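You operate a simulated robot arm through the tools that you are given. There is no shell and no other tool. Be economical: measure what you need, move in short steps, check, and stop when the job is done.

You are at the controls of a simulated robot arm. One attempt, no reset.

Task
Swap the black spacer on the grey spindle for the grey one.
Fine: loosen the green lever first; collar and black spacer on the clear side of the bench; yellow collar back on top at 90 mm, lever tightened.

The check looks at the end state, three seconds after you hand in, the way a careful person would. Anything else that was tipped, shoved, dropped, spilled or broken makes it a failure.

Robot
A 5-joint arm with a two-finger parallel gripper on a trunk, on a base that drives. Base frame: it is fixed to the floor where the robot stands at the start and does not move with it; the origin is under the middle of the robot, x ahead of it, y to its left, z up; the surface under the hand at the start is at about z = 800. Readings come in mm, degrees, newtons and seconds.
With the tool pointing down near the work surface it reaches from about 580 to 940 mm from the robot's upright axis, wherever it stands. Its first joint turns from -149.0 to 149.0 degrees. Places, roughly: black spacer (11x11x4 cm) [600, 100, 900]; clear side of the core bench [500, 900, 800]; green lever of the grey spindle [600, 0, 800]; grey spindle [600, 100, 800]. Payload 1.57 kg.
The tool frame sits at the grasp point between the pads (the TCP): z along the fingers, y along the line on which they close. The tips reach 30 mm beyond it. The gripper opens to 110 mm. The fingers are 24 mm wide and 12 mm thick; the gripper's body (48 by 112 mm) begins 78 mm behind the TCP.
Orientation is that of the tool frame in the base frame, as a unit quaternion [w, x, y, z]. With the fingers straight down and closing along the base's y, the tool's x points along the base's -x, its y along +y and its z along -z.

Tools
- The arm moves only by the tool play_rows. Its argument "steps" is a list of rows, each a list of 3 entries, a list of its own where there are three numbers: the turn, a rotation vector about the base's x, y, z in units of 4 degrees (1.0 is 4 degrees), then the shift along the base's x, y, z in units of 25 mm (1.0 is 25 mm), then the opening, from 0 (shut) to 1 (fully open). In form: [[[wx, wy, wz], [dx, dy, dz], grip], ...]. A call has 1 to 10 rows; each row shifts and turns the commanded pose from where the row before left it. A call with a number of a shift or a turn outside -1 to 1 is refused whole. A row lasts 0.2 s, in which the tool goes at most 50 mm and 8.6 degrees; a call with a longer step from one row to the next is refused whole, and so is a gripper value outside its range. Where a pose cannot be reached the arm comes as near as it can. A force on the tool above 50 N (or 10 N above the force at the start of the call, whichever is more), or a blocked arm, ends the call early, and 0.2 s more pass. Each finger travels about 153 mm/s and halts on what it meets, pressing with about 23 N; the grip force reading is that of the motor and also rises with nothing between the fingers. The clock runs only during rows and for 0.2 s after the last one: add rows that do not move to give the fingers time. The reply holds the time, the measured pose of the TCP, the force on the tool along the base axes, the opening and the grip force, in the units named above and with some noise, with the torque about the TCP (base axes, N m) and any sound that the robot's microphone picked up, and new pictures: "show" is both (left out), scene, wrist or none.
- Cameras (640 x 400 px; columns grow to the right, rows downward): "scene" is now at [10.5, 206.8, 1916.4]; the picture's right is [0.45, -0.89, 0.00], its down [-0.77, -0.39, -0.50] and it looks along [0.45, 0.23, -0.87] (base axes); focal length 251 px, centre (320, 200). "wrist" rides on the gripper at [70, 16, -141] in the tool frame; the picture's right is [-0.23, 0.97, 0.00], its down [-0.86, -0.20, -0.48] and it looks along [-0.47, -0.11, 0.88] (tool axes); focal length 222 px, centre (320, 200). There is no depth. A picture from a camera that has moved, and an enlarged one, comes with that camera's place and axes in the base frame and with its lens.
- slide_trunk(by): slides the trunk up (or, below 0, down) by that many mm; the arm and the scene camera ride with it, the base frame stays. It gives what a move gives, with no picture.
- drive_base(legs): drives the robot by 1 to 6 legs, each [ahead, turn to the left] in mm and degrees, along the robot's own axes; the way and the turn of a leg run together, so that a leg with both is an arc; at most 1500 mm and 180 degrees a leg. The arm and the cameras ride along, it lands a little off, and it stops where it bumps. It gives what a move gives, and a new picture of the scene camera.
- aim_head(pan, tilt): turns the head with the scene camera to pan (to the left, within 155 degrees either way) and tilt (down, from -29 to 69), counted from straight ahead of the robot. It gives what a move gives, and a new picture of the scene camera.
- close_up(camera, box): a new picture of the part [left, top, right, bottom] of that camera's present view, enlarged. It takes no simulated time.
- job_done(): hands the job in; it is judged then, once.

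Work in short steps. Places have to be worked out from the pictures, the camera data and where the tool is seen: move nearer, look again, correct. Check each grasp and each placing, and mend what went wrong. You have 120 turns and 260 pictures in all, those below and enlarged ones among them. Open the gripper and draw the arm clear of the work before you hand the job in, unless the task says otherwise; then end with one line.

The tools are called after ">>>" as a command line: name --argument value ..., lists and objects as JSON in quotes. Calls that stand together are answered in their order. play_rows: Moves the arm, as the interface text tells. Its arguments: {"type":"object","properties":{"steps":{"type":"array","items":{"type":"array"}},"show":{"type":"string","enum":["both","scene","wrist","none"]}},"required":["steps"]} The other tools are called the same way: slide_trunk (by) slides the trunk up or down; drive_base (legs) drives the base; aim_head (pan, tilt) turns the head that bears the scene camera; close_up (camera, box) takes an enlarged picture of a part of a camera's view; job_done () hands the job in.

At the start:

```text
clock: 0.0
ee_pos: [567.8, 372.4, 1220.7]
ee_rot: [0.0, 0.005, 1.0, 0.0]
wrist_force: [-0.6, -0.9, 1.3]
moment: [-0.02, 0.0, 0.0]
width: 110.0
finger_force: 0.0
trunk travel left (down, up): [-953.0, 17.0]
robot x, y, heading: [-2.7, 6.8, 0.0]
head pan, tilt: [26.8, 59.9]
```

scene: 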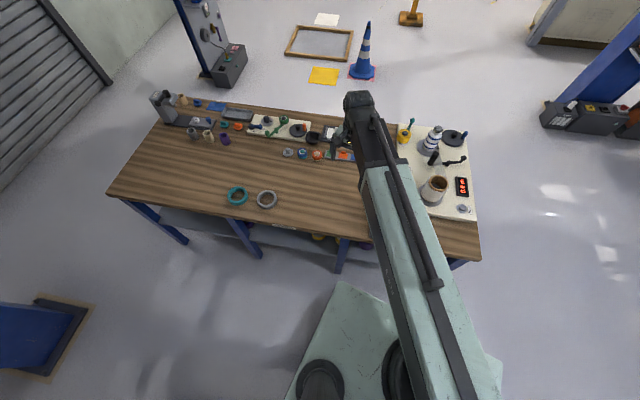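
wrist: 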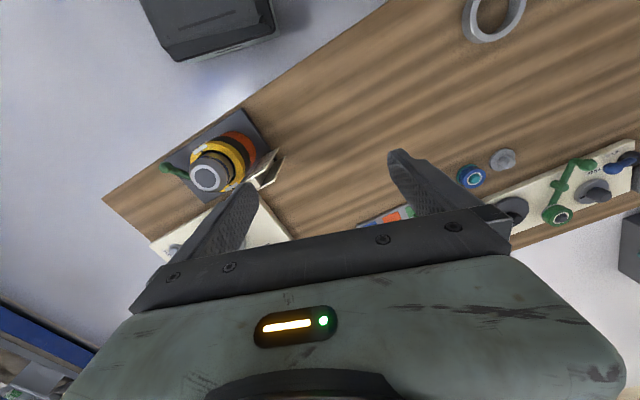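

The wrist picture shows the spindle with a green lever at left; the scene camera has it hidden by the arm. I take enlarged views of both.

>>> close_up --camera "wrist" --box '[100, 80, 320, 260]'

>>> close_up --camera "scene" --box '[100, 80, 490, 280]'

```text
2.22 times, centred on (210, 170) of wrist
camera zoom: at [496.2, 390.4, 1362.1], right [0.24, 0.97, 0.0], down [0.85, -0.21, 0.48], along [0.47, -0.11, -0.88], focal length 494 px, centre (564, 267)
```

zoom: 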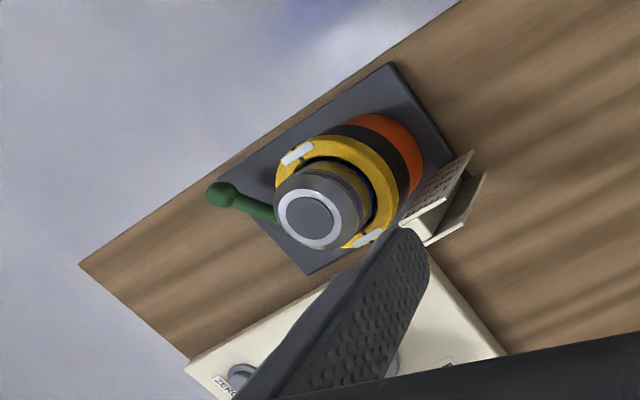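

```text
1.64 times, centred on (295, 180) of scene
camera zoom: at [10.5, 206.8, 1916.4], right [0.45, -0.89, 0.0], down [-0.77, -0.39, -0.5], along [0.45, 0.23, -0.87], focal length 412 px, centre (361, 233)
```

zoom: 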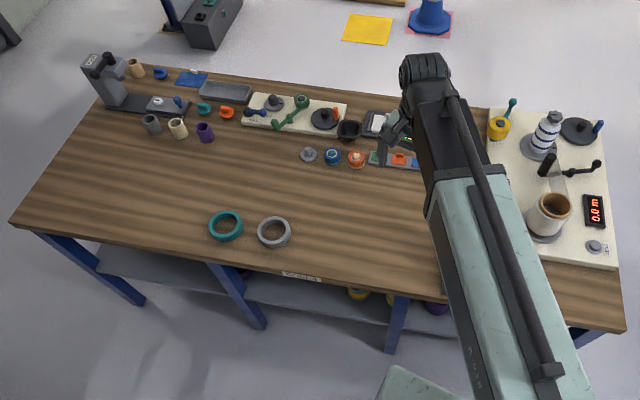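

I move the arm to the left so the head camera can see the spindle end.

>>> play_rows --steps '[[[0, 0, 0], [-0.5, 1, 0], 1], [[0, 0, 0], [-0.5, 1, 0], 1], [[0, 0, 0], [-0.5, 1, 0], 1], [[0, 0, 0], [-0.5, 1, 0], 1], [[0, 0, 0], [-0.5, 1, 0], 1], [[0, 0, 0], [-0.5, 1, 0], 1], [[0, 0, 0], [-0.5, 1, 0], 1], [[0, 0, 0], [-0.5, 1, 0], 1], [[0, 0, 0], [-0.5, 1, 0], 1], [[0, 0, 0], [-0.5, 1, 0], 1]]' --show "wrist"

>>> aim_head --pan 5 --tilt 60

```text
clock: 2.2
ee_pos: [439.8, 623.8, 1220.1]
ee_rot: [0.0, 0.005, 1.0, 0.0]
wrist_force: [0.4, 0.5, -0.5]
moment: [-0.02, 0.02, 0.02]
width: 110.2
finger_force: 0.0
trunk travel left (down, up): [-953.0, 17.0]
robot x, y, heading: [-5.6, 9.3, -0.0]
head pan, tilt: [26.8, 59.9]
camera wrist: at [369.2, 642.0, 1362.0], right [0.24, 0.97, 0.0], down [0.85, -0.21, 0.48], along [0.47, -0.11, -0.88], focal length 222 px, centre (320, 200)
```

wrist: 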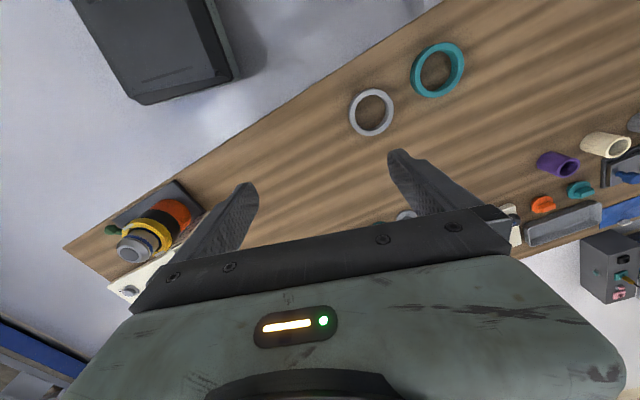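

```text
clock: 3.0
ee_pos: [439.4, 623.4, 1220.1]
ee_rot: [0.0, 0.004, 1.0, 0.001]
wrist_force: [-0.6, 0.1, -0.1]
moment: [0.01, 0.04, 0.01]
width: 110.1
finger_force: 0.1
trunk travel left (down, up): [-953.0, 17.0]
robot x, y, heading: [0.3, 8.8, -0.1]
head pan, tilt: [5.0, 60.0]
camera scene: at [17.3, 182.6, 1916.3], right [0.09, -1.0, 0.0], down [-0.86, -0.08, -0.5], along [0.5, 0.04, -0.87], focal length 251 px, centre (320, 200)
```

scene: 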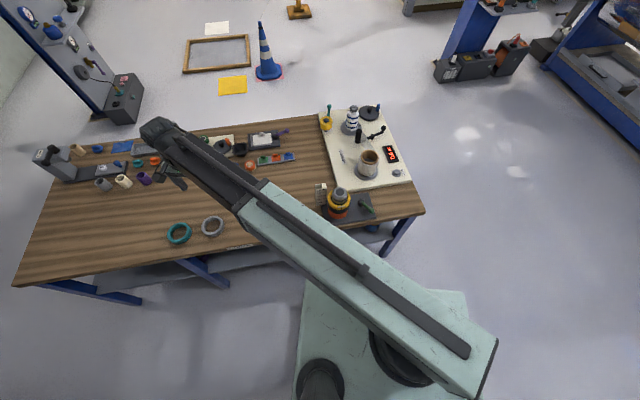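

>>> close_up --camera "scene" --box '[296, 160, 392, 220]'

>>> close_up --camera "scene" --box '[310, 95, 422, 190]'

>>> close_up --camera "wrist" --box '[60, 150, 220, 310]'

```text
6.67 times, centred on (344, 190) of scene
camera zoom: at [17.3, 182.6, 1916.3], right [0.09, -1.0, 0.0], down [-0.86, -0.08, -0.5], along [0.5, 0.04, -0.87], focal length 1673 px, centre (160, 267)
```

zoom: 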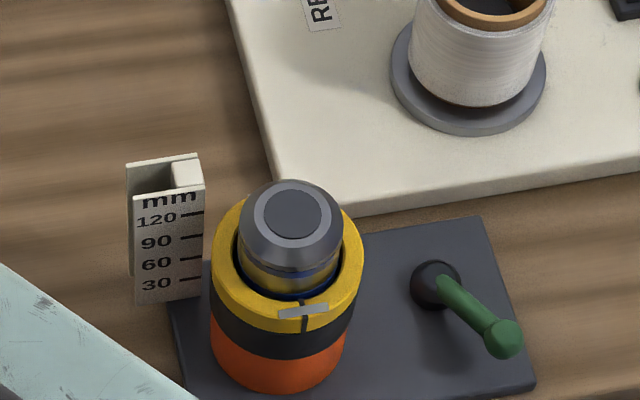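

```text
4.21 times, centred on (366, 142) of scene
camera zoom: at [17.3, 182.6, 1916.3], right [0.09, -1.0, 0.0], down [-0.86, -0.08, -0.5], along [0.5, 0.04, -0.87], focal length 1057 px, centre (126, 442)
```

zoom: 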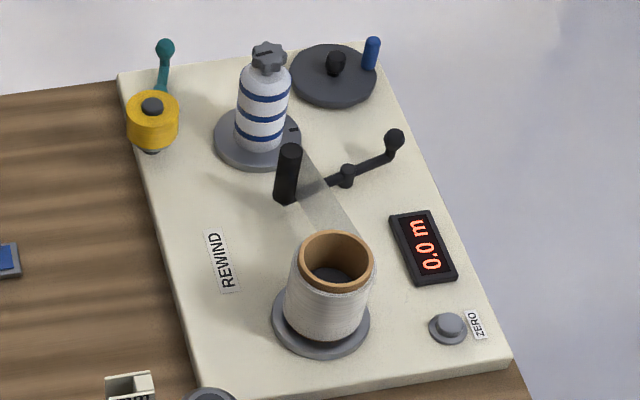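

```text
2.50 times, centred on (140, 230) of wrist
camera zoom: at [369.5, 641.1, 1362.1], right [0.24, 0.97, 0.0], down [0.85, -0.21, 0.48], along [0.47, -0.11, -0.88], focal length 555 px, centre (770, 125)
```

zoom: 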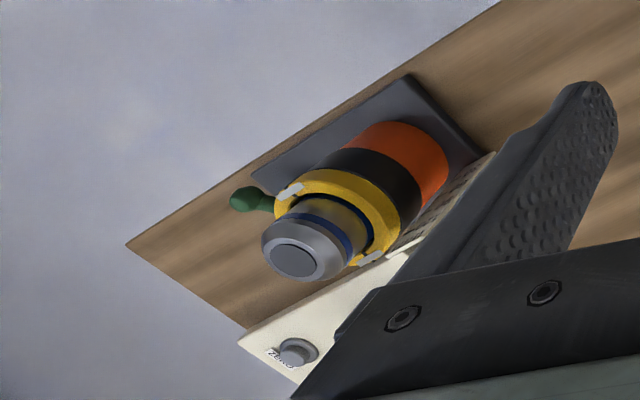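

Spindle axis triangulates to about (605, 147), top z≈979; grey ring ≈ (458, 734). I check the robot's footprint against the bench before considering a drive toward the clear side.

>>> aim_head --pan 50 --tilt 69

>>> aim_head --pan 50 --tilt 45

```text
clock: 4.2
ee_pos: [439.4, 622.5, 1219.0]
ee_rot: [0.0, 0.006, 1.0, -0.001]
wrist_force: [0.2, -0.9, 0.3]
moment: [0.0, 0.0, -0.01]
width: 110.0
finger_force: 0.0
trunk travel left (down, up): [-953.0, 17.0]
robot x, y, heading: [0.7, 8.1, -0.2]
head pan, tilt: [50.0, 68.8]
camera scene: at [-13.2, 219.6, 1906.9], right [0.77, -0.64, 0.0], down [-0.6, -0.71, -0.36], along [0.23, 0.28, -0.93], focal length 251 px, centre (320, 200)
```

scene: 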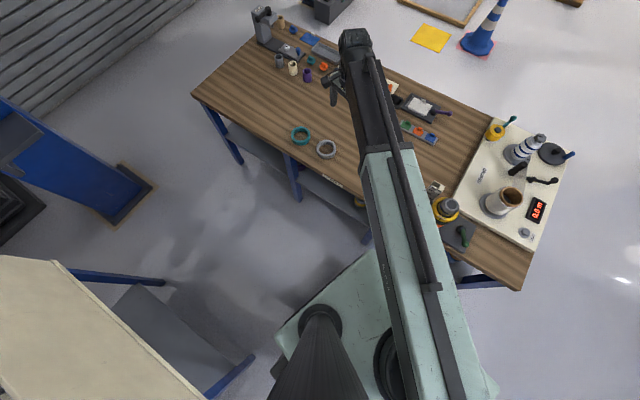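

```text
clock: 5.0
ee_pos: [439.6, 622.3, 1219.7]
ee_rot: [0.0, 0.004, 1.0, 0.001]
wrist_force: [0.9, 0.2, 0.7]
moment: [0.01, -0.01, -0.01]
width: 109.8
finger_force: 0.0
trunk travel left (down, up): [-953.0, 17.0]
robot x, y, heading: [-2.6, 6.1, -0.1]
head pan, tilt: [50.0, 45.0]
camera scene: at [3.0, 239.0, 1935.7], right [0.77, -0.64, 0.0], down [-0.45, -0.54, -0.71], along [0.45, 0.54, -0.71], focal length 251 px, centre (320, 200)
```

scene: 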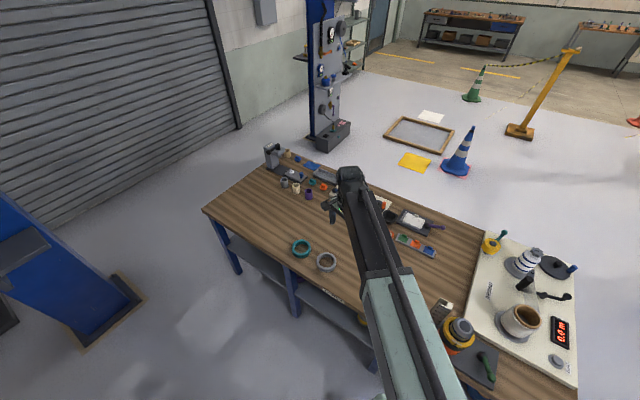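

The bench is turned about 15.6° relative to the robot, so its front edge is ~530 mm from my axis. Shifting along it by ~250 mm would bring everything within reach; I check for obstacles behind-left and behind first.

>>> aim_head --pan 120 --tilt 60

>>> aim_head --pan -70 --tilt 60

>>> aim_head --pan -150 --tilt 60

```text
clock: 6.5
ee_pos: [439.4, 622.7, 1220.0]
ee_rot: [0.0, 0.003, 1.0, 0.001]
wrist_force: [0.2, 0.9, 0.2]
moment: [-0.02, -0.02, 0.03]
width: 110.1
finger_force: 0.1
trunk travel left (down, up): [-953.0, 17.0]
robot x, y, heading: [-1.6, 10.3, -0.0]
head pan, tilt: [120.0, 60.0]
camera scene: at [-82.5, 234.5, 1916.3], right [0.87, 0.5, 0.0], down [0.43, -0.75, -0.5], along [-0.25, 0.43, -0.87], focal length 251 px, centre (320, 200)
```

scene: 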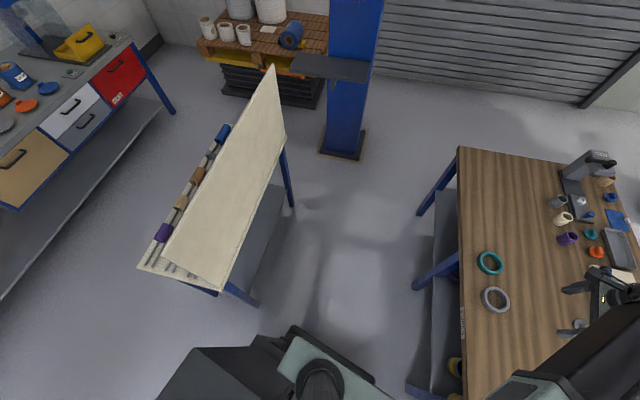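

```text
clock: 9.3
ee_pos: [438.7, 623.0, 1219.9]
ee_rot: [0.0, 0.005, 1.0, 0.0]
wrist_force: [-0.5, -0.8, 0.3]
moment: [-0.03, -0.01, -0.01]
width: 110.0
finger_force: 0.1
trunk travel left (down, up): [-953.0, 17.0]
robot x, y, heading: [-1.6, 10.5, -0.3]
head pan, tilt: [-70.0, 60.0]
camera scene: at [-26.3, 114.1, 1916.3], right [-0.94, -0.34, 0.0], down [-0.3, 0.81, -0.5], along [0.17, -0.47, -0.87], focal length 251 px, centre (320, 200)
```

scene: 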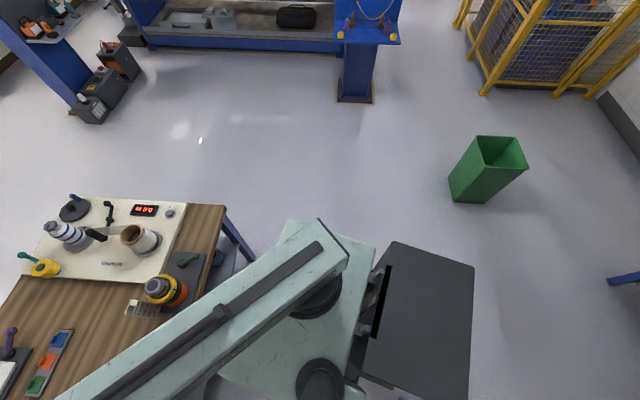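

```text
clock: 10.8
ee_pos: [438.8, 623.2, 1220.3]
ee_rot: [0.0, 0.005, 1.0, 0.0]
wrist_force: [0.0, -0.1, 0.6]
moment: [-0.01, 0.02, -0.01]
width: 109.8
finger_force: 0.1
trunk travel left (down, up): [-953.0, 17.0]
robot x, y, heading: [0.5, 5.5, -0.2]
head pan, tilt: [-150.0, 60.0]
camera scene: at [-106.8, 143.3, 1916.3], right [-0.5, 0.87, 0.0], down [0.75, 0.43, -0.5], along [-0.43, -0.25, -0.87], focal length 251 px, centre (320, 200)
```

scene: 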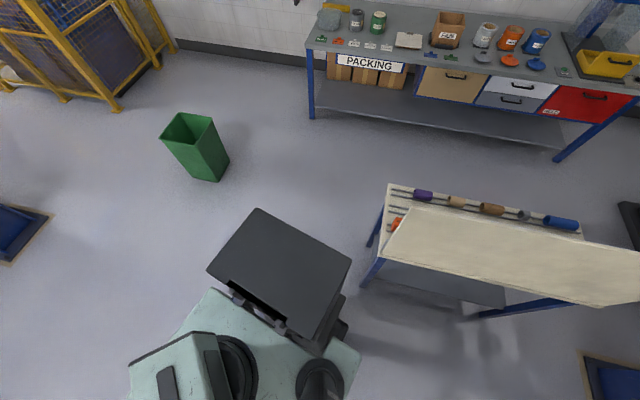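

Both corridors are clear. I turn right 74° (parallel with the bench) and back up 260 mm along it.

>>> drive_base --legs '[[0, -74.4], [-260, 0]]'

>>> aim_head --pan 70 --tilt 62

```text
clock: 15.9
ee_pos: [638.0, -7.5, 1220.5]
ee_rot: [0.001, 0.615, 0.789, -0.001]
wrist_force: [-0.2, 0.5, 0.2]
moment: [-0.04, -0.01, 0.0]
width: 110.4
finger_force: 0.0
trunk travel left (down, up): [-953.0, 17.0]
robot x, y, heading: [-71.6, 265.1, -75.0]
head pan, tilt: [-150.0, 60.0]
camera scene: at [33.7, 397.7, 1916.1], right [0.71, 0.71, 0.0], down [0.61, -0.61, -0.5], along [-0.35, 0.35, -0.87], focal length 251 px, centre (320, 200)
```

scene: 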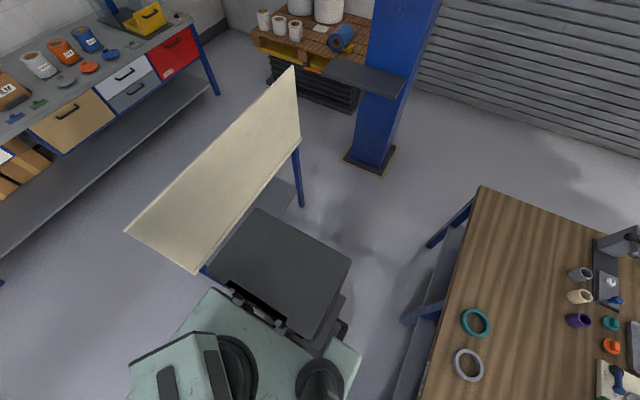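

```text
clock: 19.1
ee_pos: [639.3, -9.3, 1219.4]
ee_rot: [0.001, 0.615, 0.789, -0.001]
wrist_force: [0.3, 0.7, -0.7]
moment: [0.03, 0.01, 0.02]
width: 109.9
finger_force: 0.0
trunk travel left (down, up): [-953.0, 17.0]
robot x, y, heading: [-69.4, 265.0, -75.1]
head pan, tilt: [70.0, 62.0]
camera scene: at [145.3, 343.2, 1914.0], right [-0.09, -1.0, 0.0], down [-0.88, 0.08, -0.47], along [0.47, -0.04, -0.88], focal length 251 px, centre (320, 200)
```

scene: 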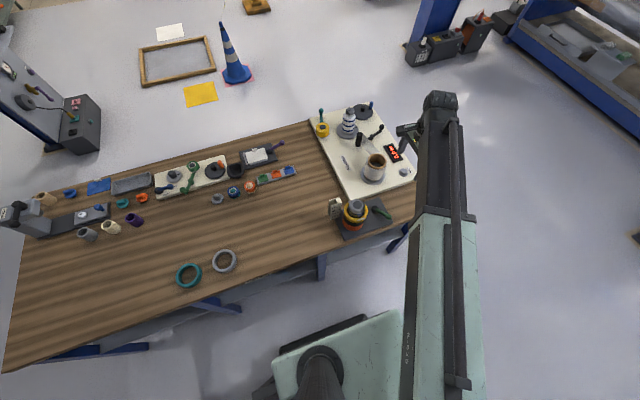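

Good vantage. Enlarged views of the spindle and the rings now.

>>> close_up --camera "scene" --box '[312, 185, 408, 245]'

>>> close_up --camera "scene" --box '[144, 160, 304, 300]'

```text
6.67 times, centred on (360, 215) of scene
camera zoom: at [145.3, 343.2, 1914.0], right [-0.09, -1.0, 0.0], down [-0.88, 0.08, -0.47], along [0.47, -0.04, -0.88], focal length 1673 px, centre (53, 100)
```

zoom: 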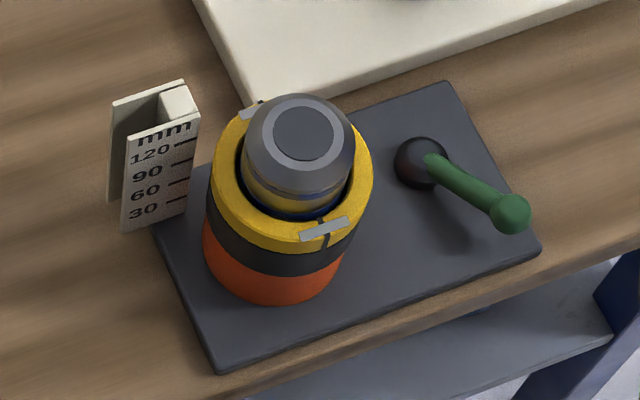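

```text
2.86 times, centred on (224, 230) of scene
camera zoom: at [145.3, 343.2, 1914.0], right [-0.09, -1.0, 0.0], down [-0.88, 0.08, -0.47], along [0.47, -0.04, -0.88], focal length 717 px, centre (594, 114)
```

zoom: 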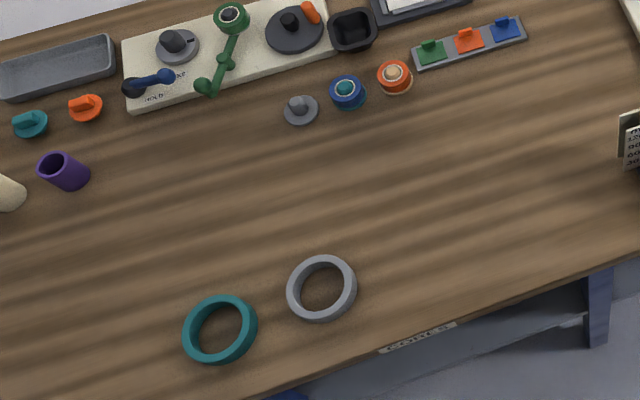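

The arm is already above the lever; I look with the wrist camera.

>>> play_rows --steps '[[[0, 0, 0], [0, 0, -1], 1], [[0, 0, 0], [0, 0, -1], 1], [[0, 0, 0], [0, 0, -1], 1]]' --show "wrist"

```text
clock: 19.9
ee_pos: [639.0, -7.7, 1220.5]
ee_rot: [0.0, 0.615, 0.789, 0.001]
wrist_force: [0.1, 0.3, -0.1]
moment: [-0.01, 0.0, -0.04]
width: 109.9
finger_force: 0.0
out of reach, approached as far as the arm can: row 1, 2, 3
trunk travel left (down, up): [-953.0, 17.0]
robot x, y, heading: [-69.3, 261.3, -75.3]
head pan, tilt: [70.0, 62.0]
camera wrist: at [637.0, 63.8, 1362.1], right [1.0, 0.02, 0.0], down [0.01, -0.88, 0.48], along [0.01, -0.48, -0.88], focal length 222 px, centre (320, 200)
```

wrist: 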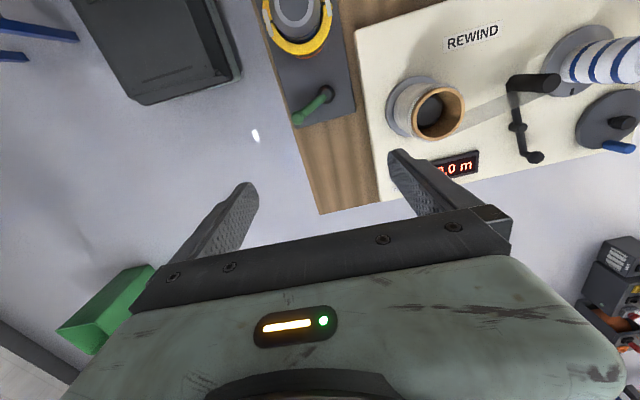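

Lower poses need the trunk lower. I slide down 150 mm (tips end at about z=1040, above everything there).

>>> slide_trunk --by -150

>>> play_rows --steps '[[[0, 0, 0], [0, 1, 0], 1], [[0, 0, 0], [0, 1, 0], 1], [[0, 0, 0], [0, 1, 0], 1], [[0, 0, 0], [0, 1, 0], 1], [[0, 0, 0], [0, 1, 0], 1]]' --show "wrist"

>>> close_up --camera "wrist" --box '[200, 40, 400, 180]'

```text
clock: 21.6
ee_pos: [638.8, -8.7, 1070.1]
ee_rot: [0.001, 0.615, 0.788, 0.0]
wrist_force: [-0.7, 0.3, -0.6]
moment: [0.01, 0.0, -0.01]
width: 110.0
finger_force: 0.1
trunk travel left (down, up): [-803.0, 167.0]
robot x, y, heading: [-68.9, 264.1, -75.1]
head pan, tilt: [70.0, 62.0]
```

```text
clock: 22.9
ee_pos: [637.8, 119.4, 1071.1]
ee_rot: [0.0, 0.615, 0.788, -0.001]
wrist_force: [0.1, 0.8, -0.4]
moment: [0.0, 0.0, 0.02]
width: 110.2
finger_force: 0.2
trunk travel left (down, up): [-803.0, 167.0]
robot x, y, heading: [-70.1, 263.9, -75.1]
head pan, tilt: [70.0, 62.0]
camera wrist: at [636.7, 191.6, 1212.1], right [1.0, 0.02, 0.0], down [0.02, -0.88, 0.48], along [0.01, -0.48, -0.88], focal length 222 px, centre (320, 200)
```

wrist: 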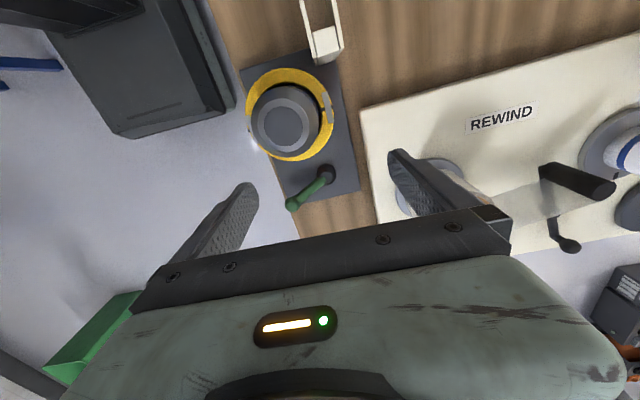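

```text
2.86 times, centred on (300, 110) of wrist
camera zoom: at [636.7, 191.6, 1212.1], right [1.0, 0.02, 0.0], down [0.02, -0.88, 0.48], along [0.01, -0.48, -0.88], focal length 635 px, centre (377, 457)
```

zoom: 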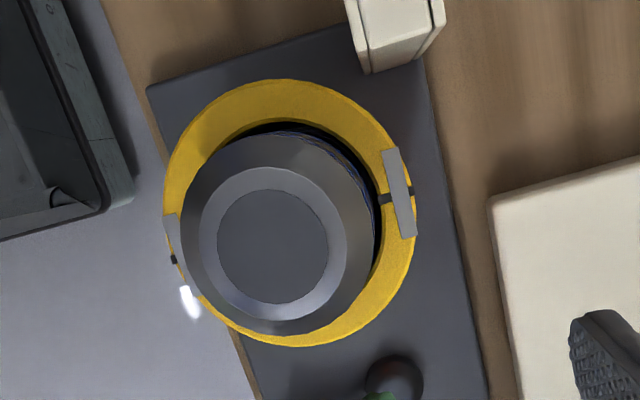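

>>> close_up --camera "wrist" --box '[260, 150, 360, 220]'

>>> close_up --camera "scene" --box '[300, 180, 420, 255]'

```text
5.71 times, centred on (310, 185) of wrist
camera zoom: at [636.7, 191.6, 1212.1], right [1.0, 0.02, 0.0], down [0.02, -0.88, 0.48], along [0.01, -0.48, -0.88], focal length 1269 px, centre (377, 286)
```

zoom: 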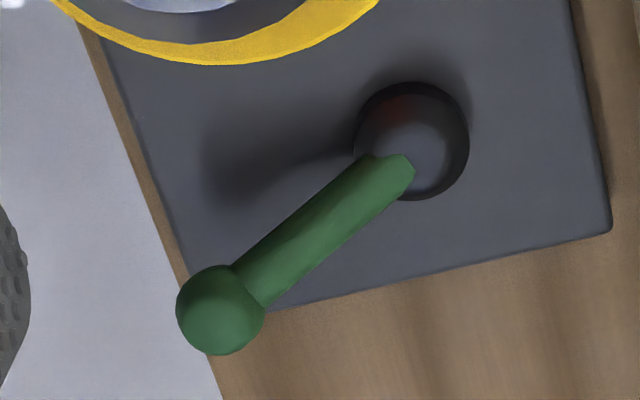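

```text
5.33 times, centred on (360, 218) of scene
camera zoom: at [145.2, 343.4, 1764.0], right [-0.09, -1.0, 0.0], down [-0.88, 0.08, -0.47], along [0.47, -0.04, -0.88], focal length 1338 px, centre (107, 107)
```

zoom: 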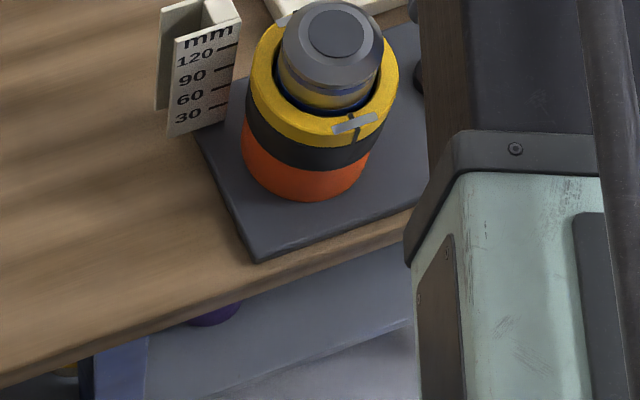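

Knob ≈ (590,-16,850), diameter ≈29 mm; hub ≈ (651,37). I move above the knob and spin the hand so it closes across the lever.

>>> play_rows --steps '[[[0, 0, -1], [-0.19, -0.54, 0], 0.6], [[0, 0, -1], [-0.19, -0.54, 0], 0.6], [[0, 0, -1], [-0.19, -0.54, 0], 0.6], [[0, 0, -1], [-0.19, -0.54, 0], 0.6], [[0, 0, -1], [-0.19, -0.54, 0], 0.6], [[0, 0, -1], [-0.19, -0.54, 0], 0.6], [[0, 0, -1], [-0.19, -0.54, 0], 0.6], [[0, 0, -1], [-0.19, -0.54, 0], 0.6], [[0, 0, -1], [-0.19, -0.54, 0], 0.6], [[0, 0, -1], [-0.19, -0.54, 0], 0.6]]' --show "none"

>>> play_rows --steps '[[[0, 0, -1], [0, 0, -1], 0.6], [[0, 0, -1], [0, 0, -1], 0.6], [[0, 0, -1], [0, 0, -1], 0.6], [[0, 0, -1], [0, 0, -1], 0.6], [[0, 0, -1], [0, 0, 0], 0.6], [[0, 0, -0.75], [0, 0, 0], 0.6]]' --show "wrist"

```text
clock: 25.1
ee_pos: [590.5, -17.9, 1069.7]
ee_rot: [0.0, 0.848, 0.53, 0.0]
wrist_force: [-0.5, 1.1, 0.4]
moment: [0.0, 0.03, 0.02]
width: 66.3
finger_force: 0.0
trunk travel left (down, up): [-803.0, 167.0]
robot x, y, heading: [-68.3, 261.5, -74.8]
head pan, tilt: [70.0, 62.0]
```

```text
clock: 26.4
ee_pos: [590.2, -20.4, 1070.6]
ee_rot: [0.0, 0.936, 0.351, 0.001]
wrist_force: [0.7, -1.3, 0.4]
moment: [-0.01, -0.03, 0.0]
width: 66.1
finger_force: 0.0
out of reach, approached as far as the arm can: row 1, 2, 3, 4
trunk travel left (down, up): [-803.0, 167.0]
robot x, y, heading: [-71.8, 260.6, -75.0]
head pan, tilt: [70.0, 62.0]
camera wrist: at [653.2, 14.7, 1212.1], right [0.47, -0.88, 0.0], down [-0.78, -0.41, 0.48], along [-0.42, -0.22, -0.88], focal length 222 px, centre (320, 200)
```

wrist: 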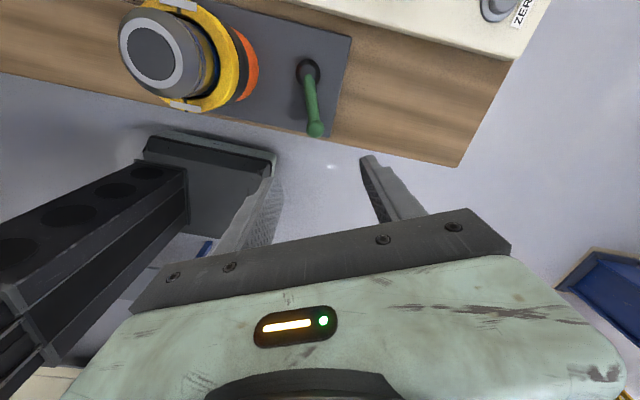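

The arm is at its lower limit at this trunk height, so I descend with the trunk, first 150 mm.

>>> slide_trunk --by -150

>>> play_rows --steps '[[[0, 0, 0], [0, 0, 0], 0.6]]' --show "both"

```text
clock: 28.2
ee_pos: [589.6, -19.3, 920.4]
ee_rot: [0.0, 0.936, 0.352, 0.0]
wrist_force: [-0.4, -0.4, -0.5]
moment: [0.02, -0.01, -0.01]
width: 66.1
finger_force: 0.1
trunk travel left (down, up): [-653.0, 317.0]
robot x, y, heading: [-66.2, 262.9, -75.0]
head pan, tilt: [70.0, 62.0]
```

```text
clock: 28.6
ee_pos: [589.7, -19.2, 920.0]
ee_rot: [0.0, 0.937, 0.351, 0.0]
wrist_force: [-0.5, 0.3, 0.0]
moment: [-0.02, 0.0, -0.01]
width: 65.9
finger_force: 0.0
trunk travel left (down, up): [-653.0, 317.0]
robot x, y, heading: [-71.4, 263.1, -75.1]
head pan, tilt: [70.0, 62.0]
camera scene: at [145.3, 343.2, 1614.0], right [-0.09, -1.0, 0.0], down [-0.88, 0.08, -0.47], along [0.47, -0.04, -0.88], focal length 251 px, centre (320, 200)
camera wrist: at [653.2, 14.7, 1062.1], right [0.47, -0.88, 0.0], down [-0.78, -0.41, 0.48], along [-0.42, -0.22, -0.88], focal length 222 px, centre (320, 200)
```

scene: 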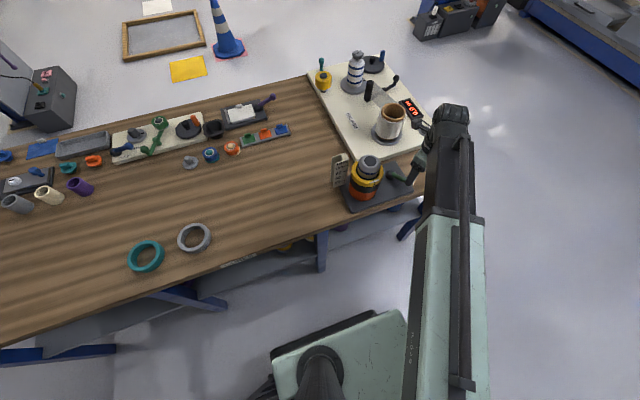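
wrist: 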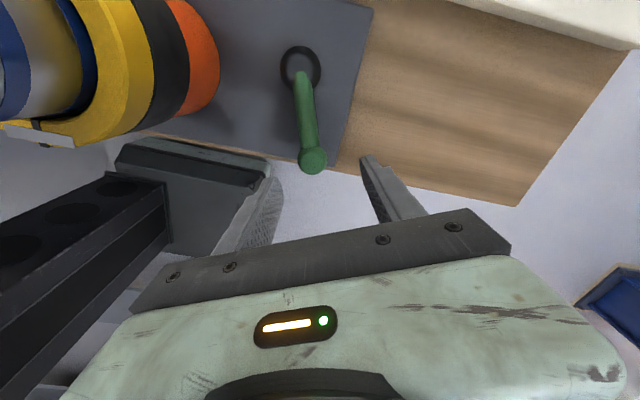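

Knob lies between the fingers. I descend 60 mm with a 5 mm +y correction and close.

>>> slide_trunk --by -62

>>> play_rows --steps '[[[0, 0, 0], [0, 0.25, 0], 0.6], [[0, 0, 0], [0, 0, 0], 0.2], [[0, 0, 0], [0, 0, 0], 0.2], [[0, 0, 0], [0, 0, 0], 0.2]]' --show "wrist"

```text
clock: 29.6
ee_pos: [590.5, -19.1, 857.6]
ee_rot: [-0.001, 0.936, 0.351, 0.0]
wrist_force: [-0.3, 0.6, 0.7]
moment: [-0.01, 0.02, -0.01]
width: 66.1
finger_force: 0.1
trunk travel left (down, up): [-591.0, 379.0]
robot x, y, heading: [-69.2, 263.6, -75.1]
head pan, tilt: [70.0, 62.0]
```

```text
clock: 30.6
ee_pos: [588.1, -14.1, 858.8]
ee_rot: [-0.001, 0.936, 0.351, 0.0]
wrist_force: [-2.7, -0.3, -1.9]
moment: [-0.13, 0.15, 0.1]
width: 29.7
finger_force: 38.7
trunk travel left (down, up): [-591.0, 379.0]
robot x, y, heading: [-69.0, 262.7, -75.0]
head pan, tilt: [70.0, 62.0]
camera wrist: at [652.3, 20.8, 1000.1], right [0.47, -0.88, 0.0], down [-0.78, -0.41, 0.48], along [-0.42, -0.22, -0.88], focal length 222 px, centre (320, 200)
```

wrist: 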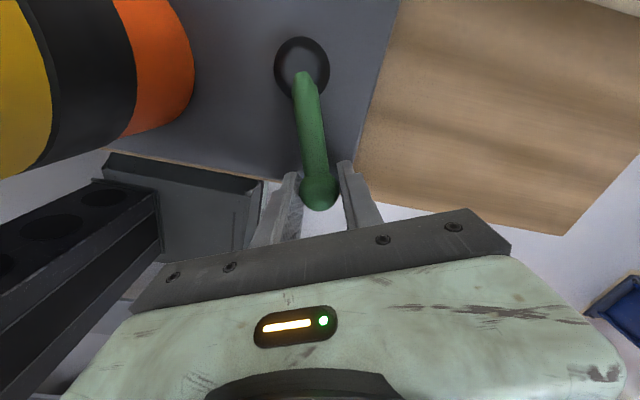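

Knob gripped. I try turning the lever counter-clockwise (loosening sense) by 8° and read the force.

>>> play_rows --steps '[[[0, 0, 1], [0.151, -0.171, 0], 0.2], [[0, 0, 1], [0.162, -0.16, 0], 0.2]]' --show "wrist"

```text
clock: 31.2
ee_pos: [597.1, -23.3, 858.6]
ee_rot: [-0.001, 0.909, 0.416, -0.001]
wrist_force: [-14.6, -4.9, -7.4]
moment: [-0.05, 0.22, 0.23]
width: 29.6
finger_force: 38.9
trunk travel left (down, up): [-591.0, 379.0]
robot x, y, heading: [-70.4, 264.8, -75.1]
head pan, tilt: [70.0, 62.0]
camera wrist: at [654.9, 20.8, 1000.1], right [0.59, -0.81, 0.0], down [-0.71, -0.52, 0.48], along [-0.39, -0.28, -0.88], focal length 222 px, centre (320, 200)
```

wrist: 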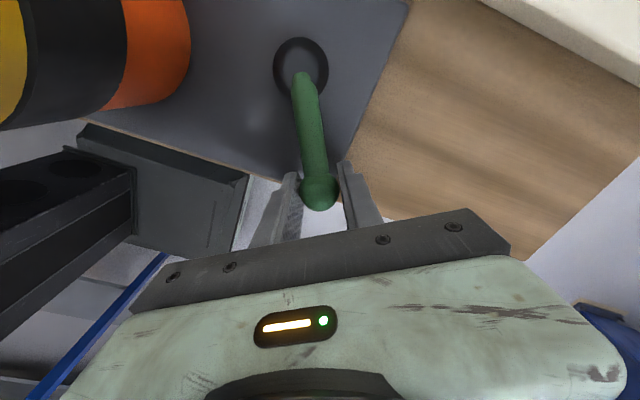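

It turns with a light load. I continue 16° more with a slight outward correction.

>>> play_rows --steps '[[[0, 0, 1], [0.15, -0.18, 0], 0.2], [[0, 0, 1], [0.17, -0.15, 0], 0.2], [[0, 0, 1], [0.198, -0.117, 0], 0.2], [[0, 0, 1], [0.206, -0.103, 0], 0.2]]' --show "wrist"

```text
clock: 32.2
ee_pos: [616.2, -36.2, 857.2]
ee_rot: [0.001, 0.842, 0.539, 0.001]
wrist_force: [-1.0, -4.7, 3.4]
moment: [0.79, -0.19, -0.12]
width: 29.4
finger_force: 39.2
trunk travel left (down, up): [-591.0, 379.0]
robot x, y, heading: [-70.3, 259.5, -75.1]
head pan, tilt: [70.0, 62.0]
camera wrist: at [659.4, 21.7, 1000.4], right [0.79, -0.62, 0.0], down [-0.54, -0.69, 0.48], along [-0.29, -0.38, -0.88], focal length 222 px, centre (320, 200)
```

wrist: 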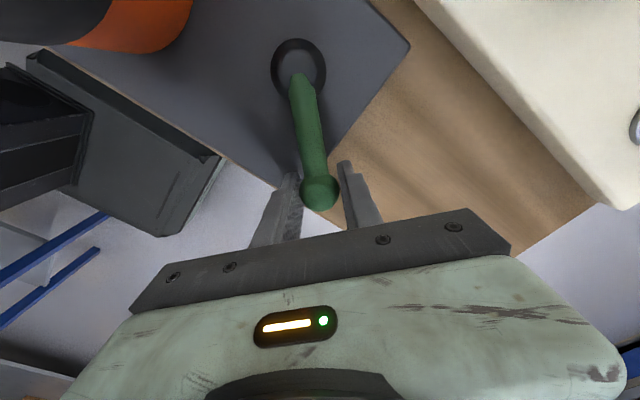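

>>> play_rows --steps '[[[0, 0, 1], [0.213, -0.088, 0], 0.2], [[0, 0, 1], [0.218, -0.073, 0], 0.2], [[0, 0, 1], [0.223, -0.058, 0], 0.2], [[0, 0, 1], [0.226, -0.042, 0], 0.2], [[0, 0, 1], [0.228, -0.026, 0], 0.2], [[0, 0, 1], [0.23, -0.01, 0], 0.2]]' --show "wrist"

```text
clock: 33.6
ee_pos: [650.3, -44.0, 858.6]
ee_rot: [-0.001, 0.713, 0.701, -0.001]
wrist_force: [-4.1, -7.9, 3.6]
moment: [0.02, 0.22, 0.21]
width: 29.4
finger_force: 39.2
trunk travel left (down, up): [-591.0, 379.0]
robot x, y, heading: [-72.2, 260.9, -75.3]
head pan, tilt: [70.0, 62.0]
camera wrist: at [667.1, 27.0, 1000.3], right [0.97, -0.24, 0.0], down [-0.21, -0.85, 0.48], along [-0.12, -0.46, -0.88], focal length 222 px, centre (320, 200)
```

wrist: 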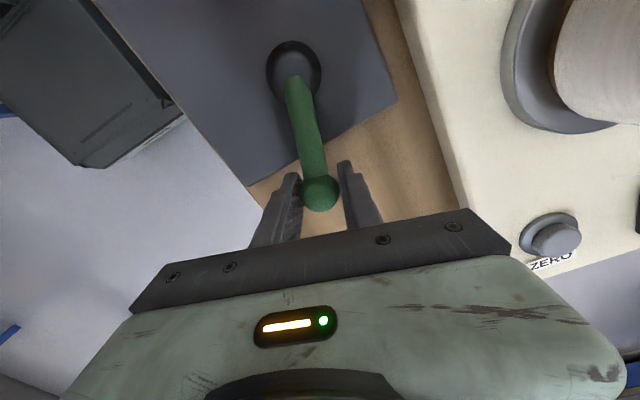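

>>> play_rows --steps '[[[0, 0, 1], [0.23, 0.006, 0], 0.2], [[0, 0, 1], [0.229, 0.022, 0], 0.2], [[0, 0, 1], [0.227, 0.038, 0], 0.2], [[0, 0, 1], [0.224, 0.054, 0], 0.2], [[0, 0, 1], [0.22, 0.07, 0], 0.2], [[0, 0, 1], [0.214, 0.085, 0], 0.2]]' --show "wrist"

```text
clock: 34.9
ee_pos: [672.7, -40.2, 858.4]
ee_rot: [-0.005, 0.578, 0.816, -0.004]
wrist_force: [-11.8, -1.3, -1.4]
moment: [-0.45, 0.2, -0.03]
width: 29.5
finger_force: 38.6
trunk travel left (down, up): [-591.0, 379.0]
robot x, y, heading: [-69.9, 261.7, -74.9]
head pan, tilt: [70.0, 62.0]
stopped in row 6: the force on the tool passed its limit at 56 N (the readings are from after the stop); the commanded pose is now the measured one
camera wrist: at [665.9, 32.5, 1000.9], right [0.99, 0.11, -0.01], down [0.1, -0.87, 0.48], along [0.04, -0.48, -0.88], focal length 222 px, centre (320, 200)
```

wrist: 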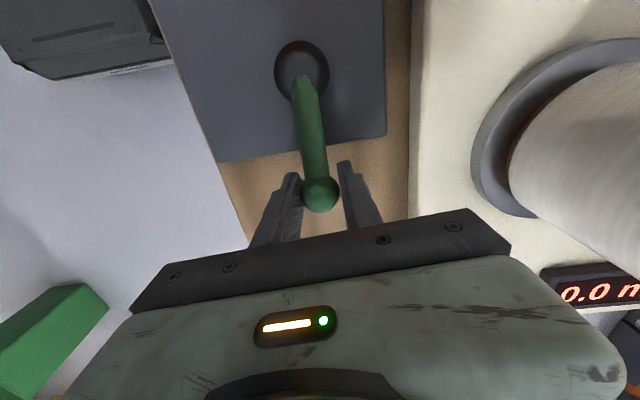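

The lever hit its stop at about -74° (65° turned): loose. I release the knob and rise.

>>> play_rows --steps '[[[0, 0, 0], [0, 0, 0], 0.42], [[0, 0, 0], [0, 0, 0.4], 0.42], [[0, 0, 0], [0, 0, 1], 0.42], [[0, 0, 0], [0, 0, 1], 0.6], [[0, 0, 0], [0, 0, 1], 0.8], [[0, 0, 0], [0, 0, 1], 1], [[0, 0, 0], [0, 0, 1], 1], [[0, 0, 0], [0, 0, 1], 1], [[0, 0, 0], [0, 0, 1], 1], [[0, 0, 0], [0, 0, 1], 1]]' --show "scene"

>>> close_up --camera "scene" --box '[320, 140, 416, 220]'

>>> close_up --camera "scene" --box '[100, 210, 240, 290]'

```text
clock: 37.1
ee_pos: [674.2, -39.1, 856.8]
ee_rot: [-0.006, 0.578, 0.816, -0.004]
wrist_force: [1.4, 0.1, -0.2]
moment: [0.01, 0.02, 0.01]
width: 110.2
finger_force: 0.0
out of reach, approached as far as the arm can: row 2, 3, 4, 5, 6, 7, 8, 9, 10
trunk travel left (down, up): [-591.0, 379.0]
robot x, y, heading: [-70.5, 266.5, -75.3]
head pan, tilt: [70.0, 62.0]
camera scene: at [145.2, 343.2, 1552.0], right [-0.09, -1.0, 0.0], down [-0.88, 0.08, -0.47], along [0.47, -0.04, -0.88], focal length 251 px, centre (320, 200)
```

scene: 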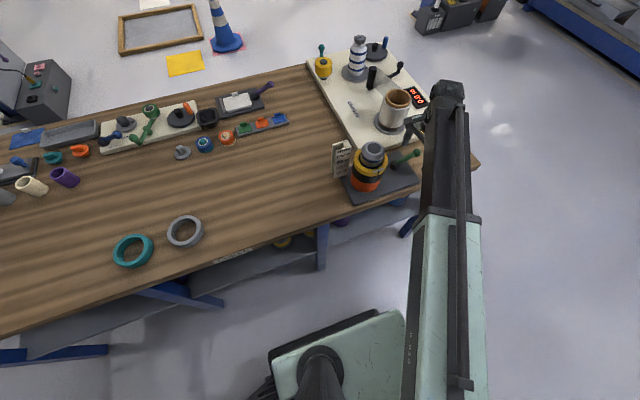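

```text
5.00 times, centred on (368, 180) of scene
camera zoom: at [145.2, 343.2, 1552.0], right [-0.09, -1.0, 0.0], down [-0.88, 0.08, -0.47], along [0.47, -0.04, -0.88], focal length 1255 px, centre (80, 300)
```

zoom: 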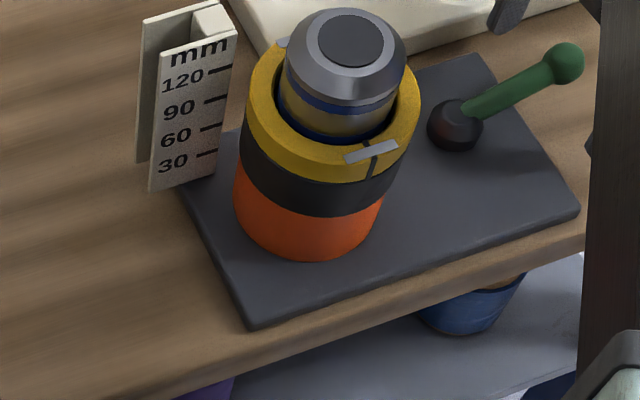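

```text
4.57 times, centred on (170, 250) of scene
camera zoom: at [145.2, 343.2, 1552.0], right [-0.09, -1.0, 0.0], down [-0.88, 0.08, -0.47], along [0.47, -0.04, -0.88], focal length 1147 px, centre (1006, -29)
```

zoom: 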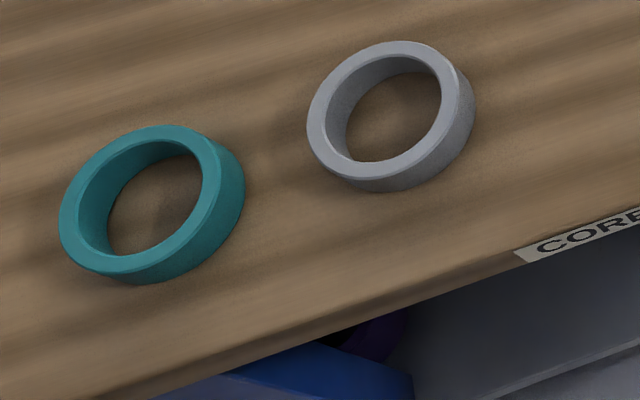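

The arm's height apparently comes from the trunk only. Before taking the collar off I measure ring heights with stronger enlargements.

>>> close_up --camera "scene" --box '[160, 210, 212, 255]'

>>> close_up --camera "scene" --box '[328, 138, 400, 198]'

```text
8.89 times, centred on (186, 232) of scene
camera zoom: at [145.2, 343.2, 1552.0], right [-0.09, -1.0, 0.0], down [-0.88, 0.08, -0.47], along [0.47, -0.04, -0.88], focal length 2231 px, centre (1511, -89)
```

zoom: 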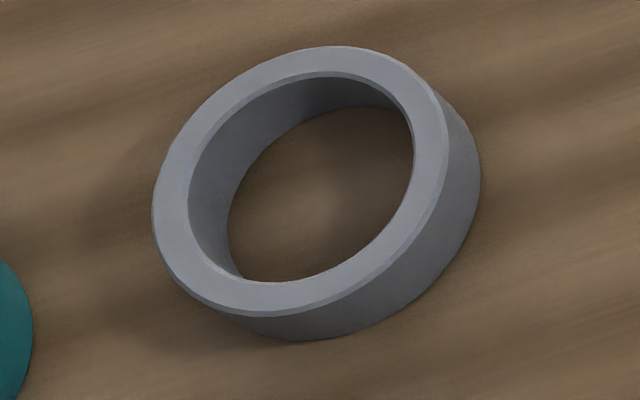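

```text
6.67 times, centred on (364, 168) of scene
camera zoom: at [145.2, 343.2, 1552.0], right [-0.09, -1.0, 0.0], down [-0.88, 0.08, -0.47], along [0.47, -0.04, -0.88], focal length 1673 px, centre (27, 413)
```

zoom: 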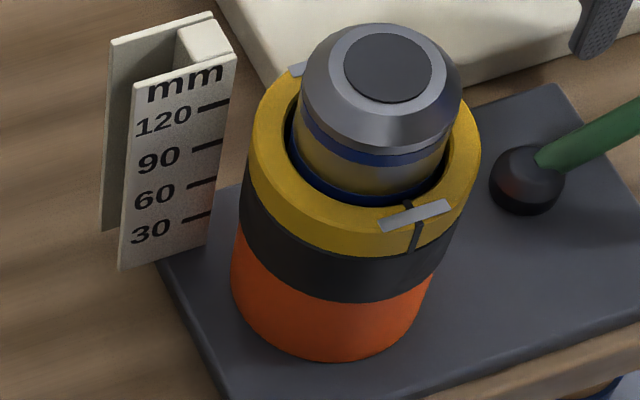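

>>> close_up --camera "scene" --box '[350, 156, 386, 196]'

>>> close_up --camera "scene" --box '[328, 138, 364, 182]'

```text
10.00 times, centred on (368, 176) of scene
camera zoom: at [145.2, 343.2, 1552.0], right [-0.09, -1.0, 0.0], down [-0.88, 0.08, -0.47], along [0.47, -0.04, -0.88], focal length 2510 px, centre (-160, 440)
```

zoom: 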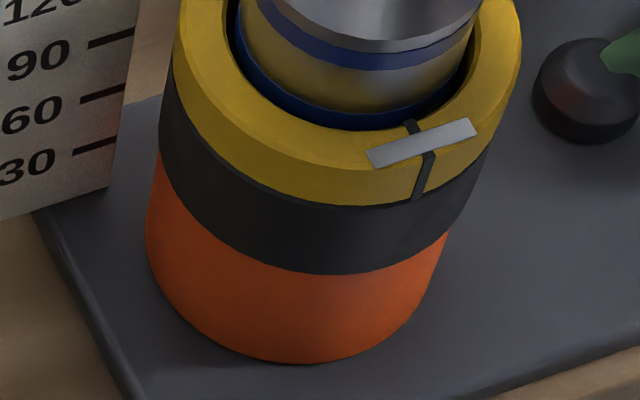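

```text
9.09 times, centred on (346, 160) of scene
camera zoom: at [145.2, 343.2, 1552.0], right [-0.09, -1.0, 0.0], down [-0.88, 0.08, -0.47], along [0.47, -0.04, -0.88], focal length 2281 px, centre (84, 564)
```

zoom: 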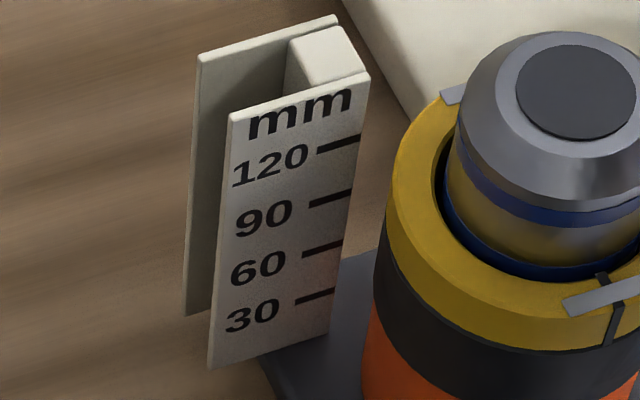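

Heights: plate top ≈811, orange ≈60 mm, black ≈40 mm, grey ≈30 mm, so orange+grey gives the 90 mm. I raise the trunk and move above the spindle while spinning the hand to close along -60° (clear of the scale).

>>> slide_trunk --by 215

>>> play_rows --steps '[[[0, 0, -1], [-0.276, 0.744, 0], 1], [[0, 0, -1], [-0.276, 0.744, 0], 1], [[0, 0, -1], [-0.276, 0.744, 0], 1], [[0, 0, -1], [-0.276, 0.744, 0], 1], [[0, 0, -1], [-0.276, 0.744, 0], 1], [[0, 0, -1], [-0.276, 0.744, 0], 1], [[0, 0, -1], [-0.276, 0.744, 0], 1], [[0, 0, -1], [-0.276, 0.744, 0], 1], [[0, 0, -1], [-0.276, 0.744, 0], 1], [[0, 0, -1], [-0.276, 0.744, 0], 1]]' --show "none"

>>> play_rows --steps '[[[0, 0, -1], [0, 0, 0], 1], [[0, 0, -1], [0, 0, 0], 1], [[0, 0, -1], [0, 0, 0], 1], [[0, 0, -1], [0, 0, 0], 1], [[0, 0, -1], [0, 0, 0], 1], [[0, 0, -1], [0, 0, 0], 1], [[0, 0, -1], [0, 0, 0], 1], [[0, 0, -1], [0, 0, 0], 1], [[0, 0, -1], [0, 0, 0], 1], [[0, 0, -0.9], [0, 0, 0], 1]]' --show "both"

```text
clock: 39.4
ee_pos: [675.1, -38.8, 1073.7]
ee_rot: [-0.005, 0.578, 0.816, -0.003]
wrist_force: [-0.5, -0.6, 0.2]
moment: [-0.05, -0.02, -0.01]
width: 109.9
finger_force: 0.1
trunk travel left (down, up): [-806.0, 164.0]
robot x, y, heading: [-72.1, 264.6, -74.9]
head pan, tilt: [70.0, 62.0]
```

```text
clock: 41.6
ee_pos: [604.3, 145.2, 1073.4]
ee_rot: [-0.006, 0.823, 0.568, -0.001]
wrist_force: [-0.2, -0.3, 0.2]
moment: [0.01, 0.03, 0.01]
width: 109.9
finger_force: 0.0
trunk travel left (down, up): [-806.0, 164.0]
robot x, y, heading: [-71.8, 262.0, -75.1]
head pan, tilt: [70.0, 62.0]
```

```text
clock: 43.8
ee_pos: [605.2, 146.4, 1072.8]
ee_rot: [-0.007, 0.967, 0.256, 0.001]
wrist_force: [0.3, -0.2, -0.7]
moment: [-0.02, -0.01, -0.01]
width: 109.9
finger_force: 0.1
trunk travel left (down, up): [-806.0, 164.0]
robot x, y, heading: [-69.9, 263.7, -74.9]
head pan, tilt: [70.0, 62.0]
camera scene: at [145.2, 343.3, 1767.0], right [-0.09, -1.0, 0.0], down [-0.88, 0.08, -0.47], along [0.47, -0.04, -0.88], focal length 251 px, centre (320, 200)
camera wrist: at [673.8, 166.0, 1215.2], right [0.29, -0.96, -0.01], down [-0.84, -0.26, 0.48], along [-0.46, -0.13, -0.88], focal length 222 px, centre (320, 200)
```

scene: 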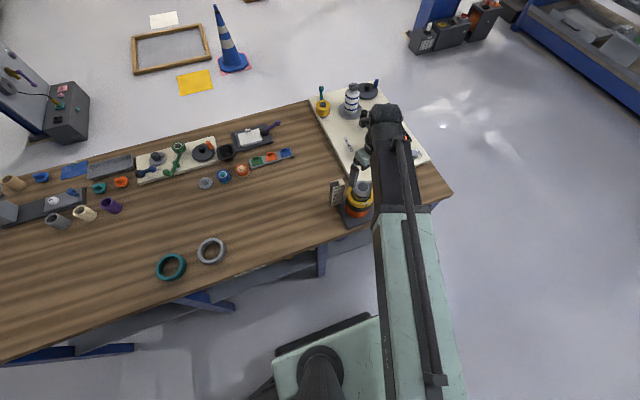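
wrist: 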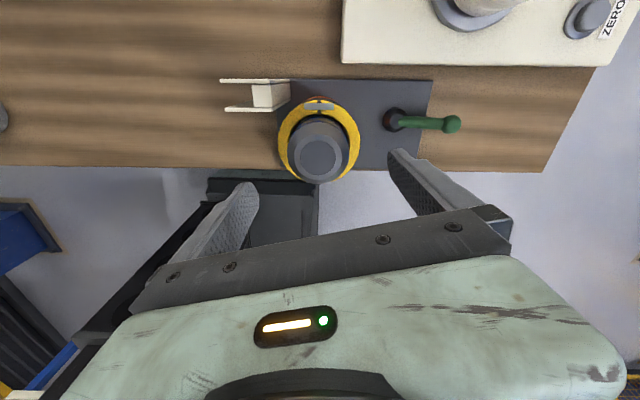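

>>> play_rows --steps '[[[-0.19, -0.05, 0], [0, 0, 0], 1], [[0, 0, 0], [0, 0, 0], 1]]' --show "none"

>>> close_up --camera "wrist" --box '[264, 90, 376, 190]'

```text
clock: 44.4
ee_pos: [605.8, 145.8, 1073.6]
ee_rot: [0.001, 0.966, 0.257, 0.0]
wrist_force: [-0.2, -0.2, -0.6]
moment: [0.01, -0.01, -0.02]
width: 109.8
finger_force: 0.1
trunk travel left (down, up): [-806.0, 164.0]
robot x, y, heading: [-70.7, 264.4, -74.6]
head pan, tilt: [70.0, 62.0]
```

```text
4.00 times, centred on (320, 140) of wrist
camera zoom: at [673.2, 167.7, 1215.2], right [0.29, -0.96, 0.0], down [-0.84, -0.25, 0.48], along [-0.46, -0.14, -0.88], focal length 888 px, centre (320, 440)
```

zoom: 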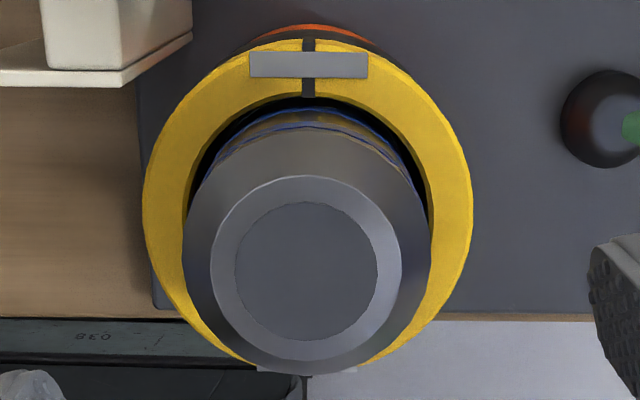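

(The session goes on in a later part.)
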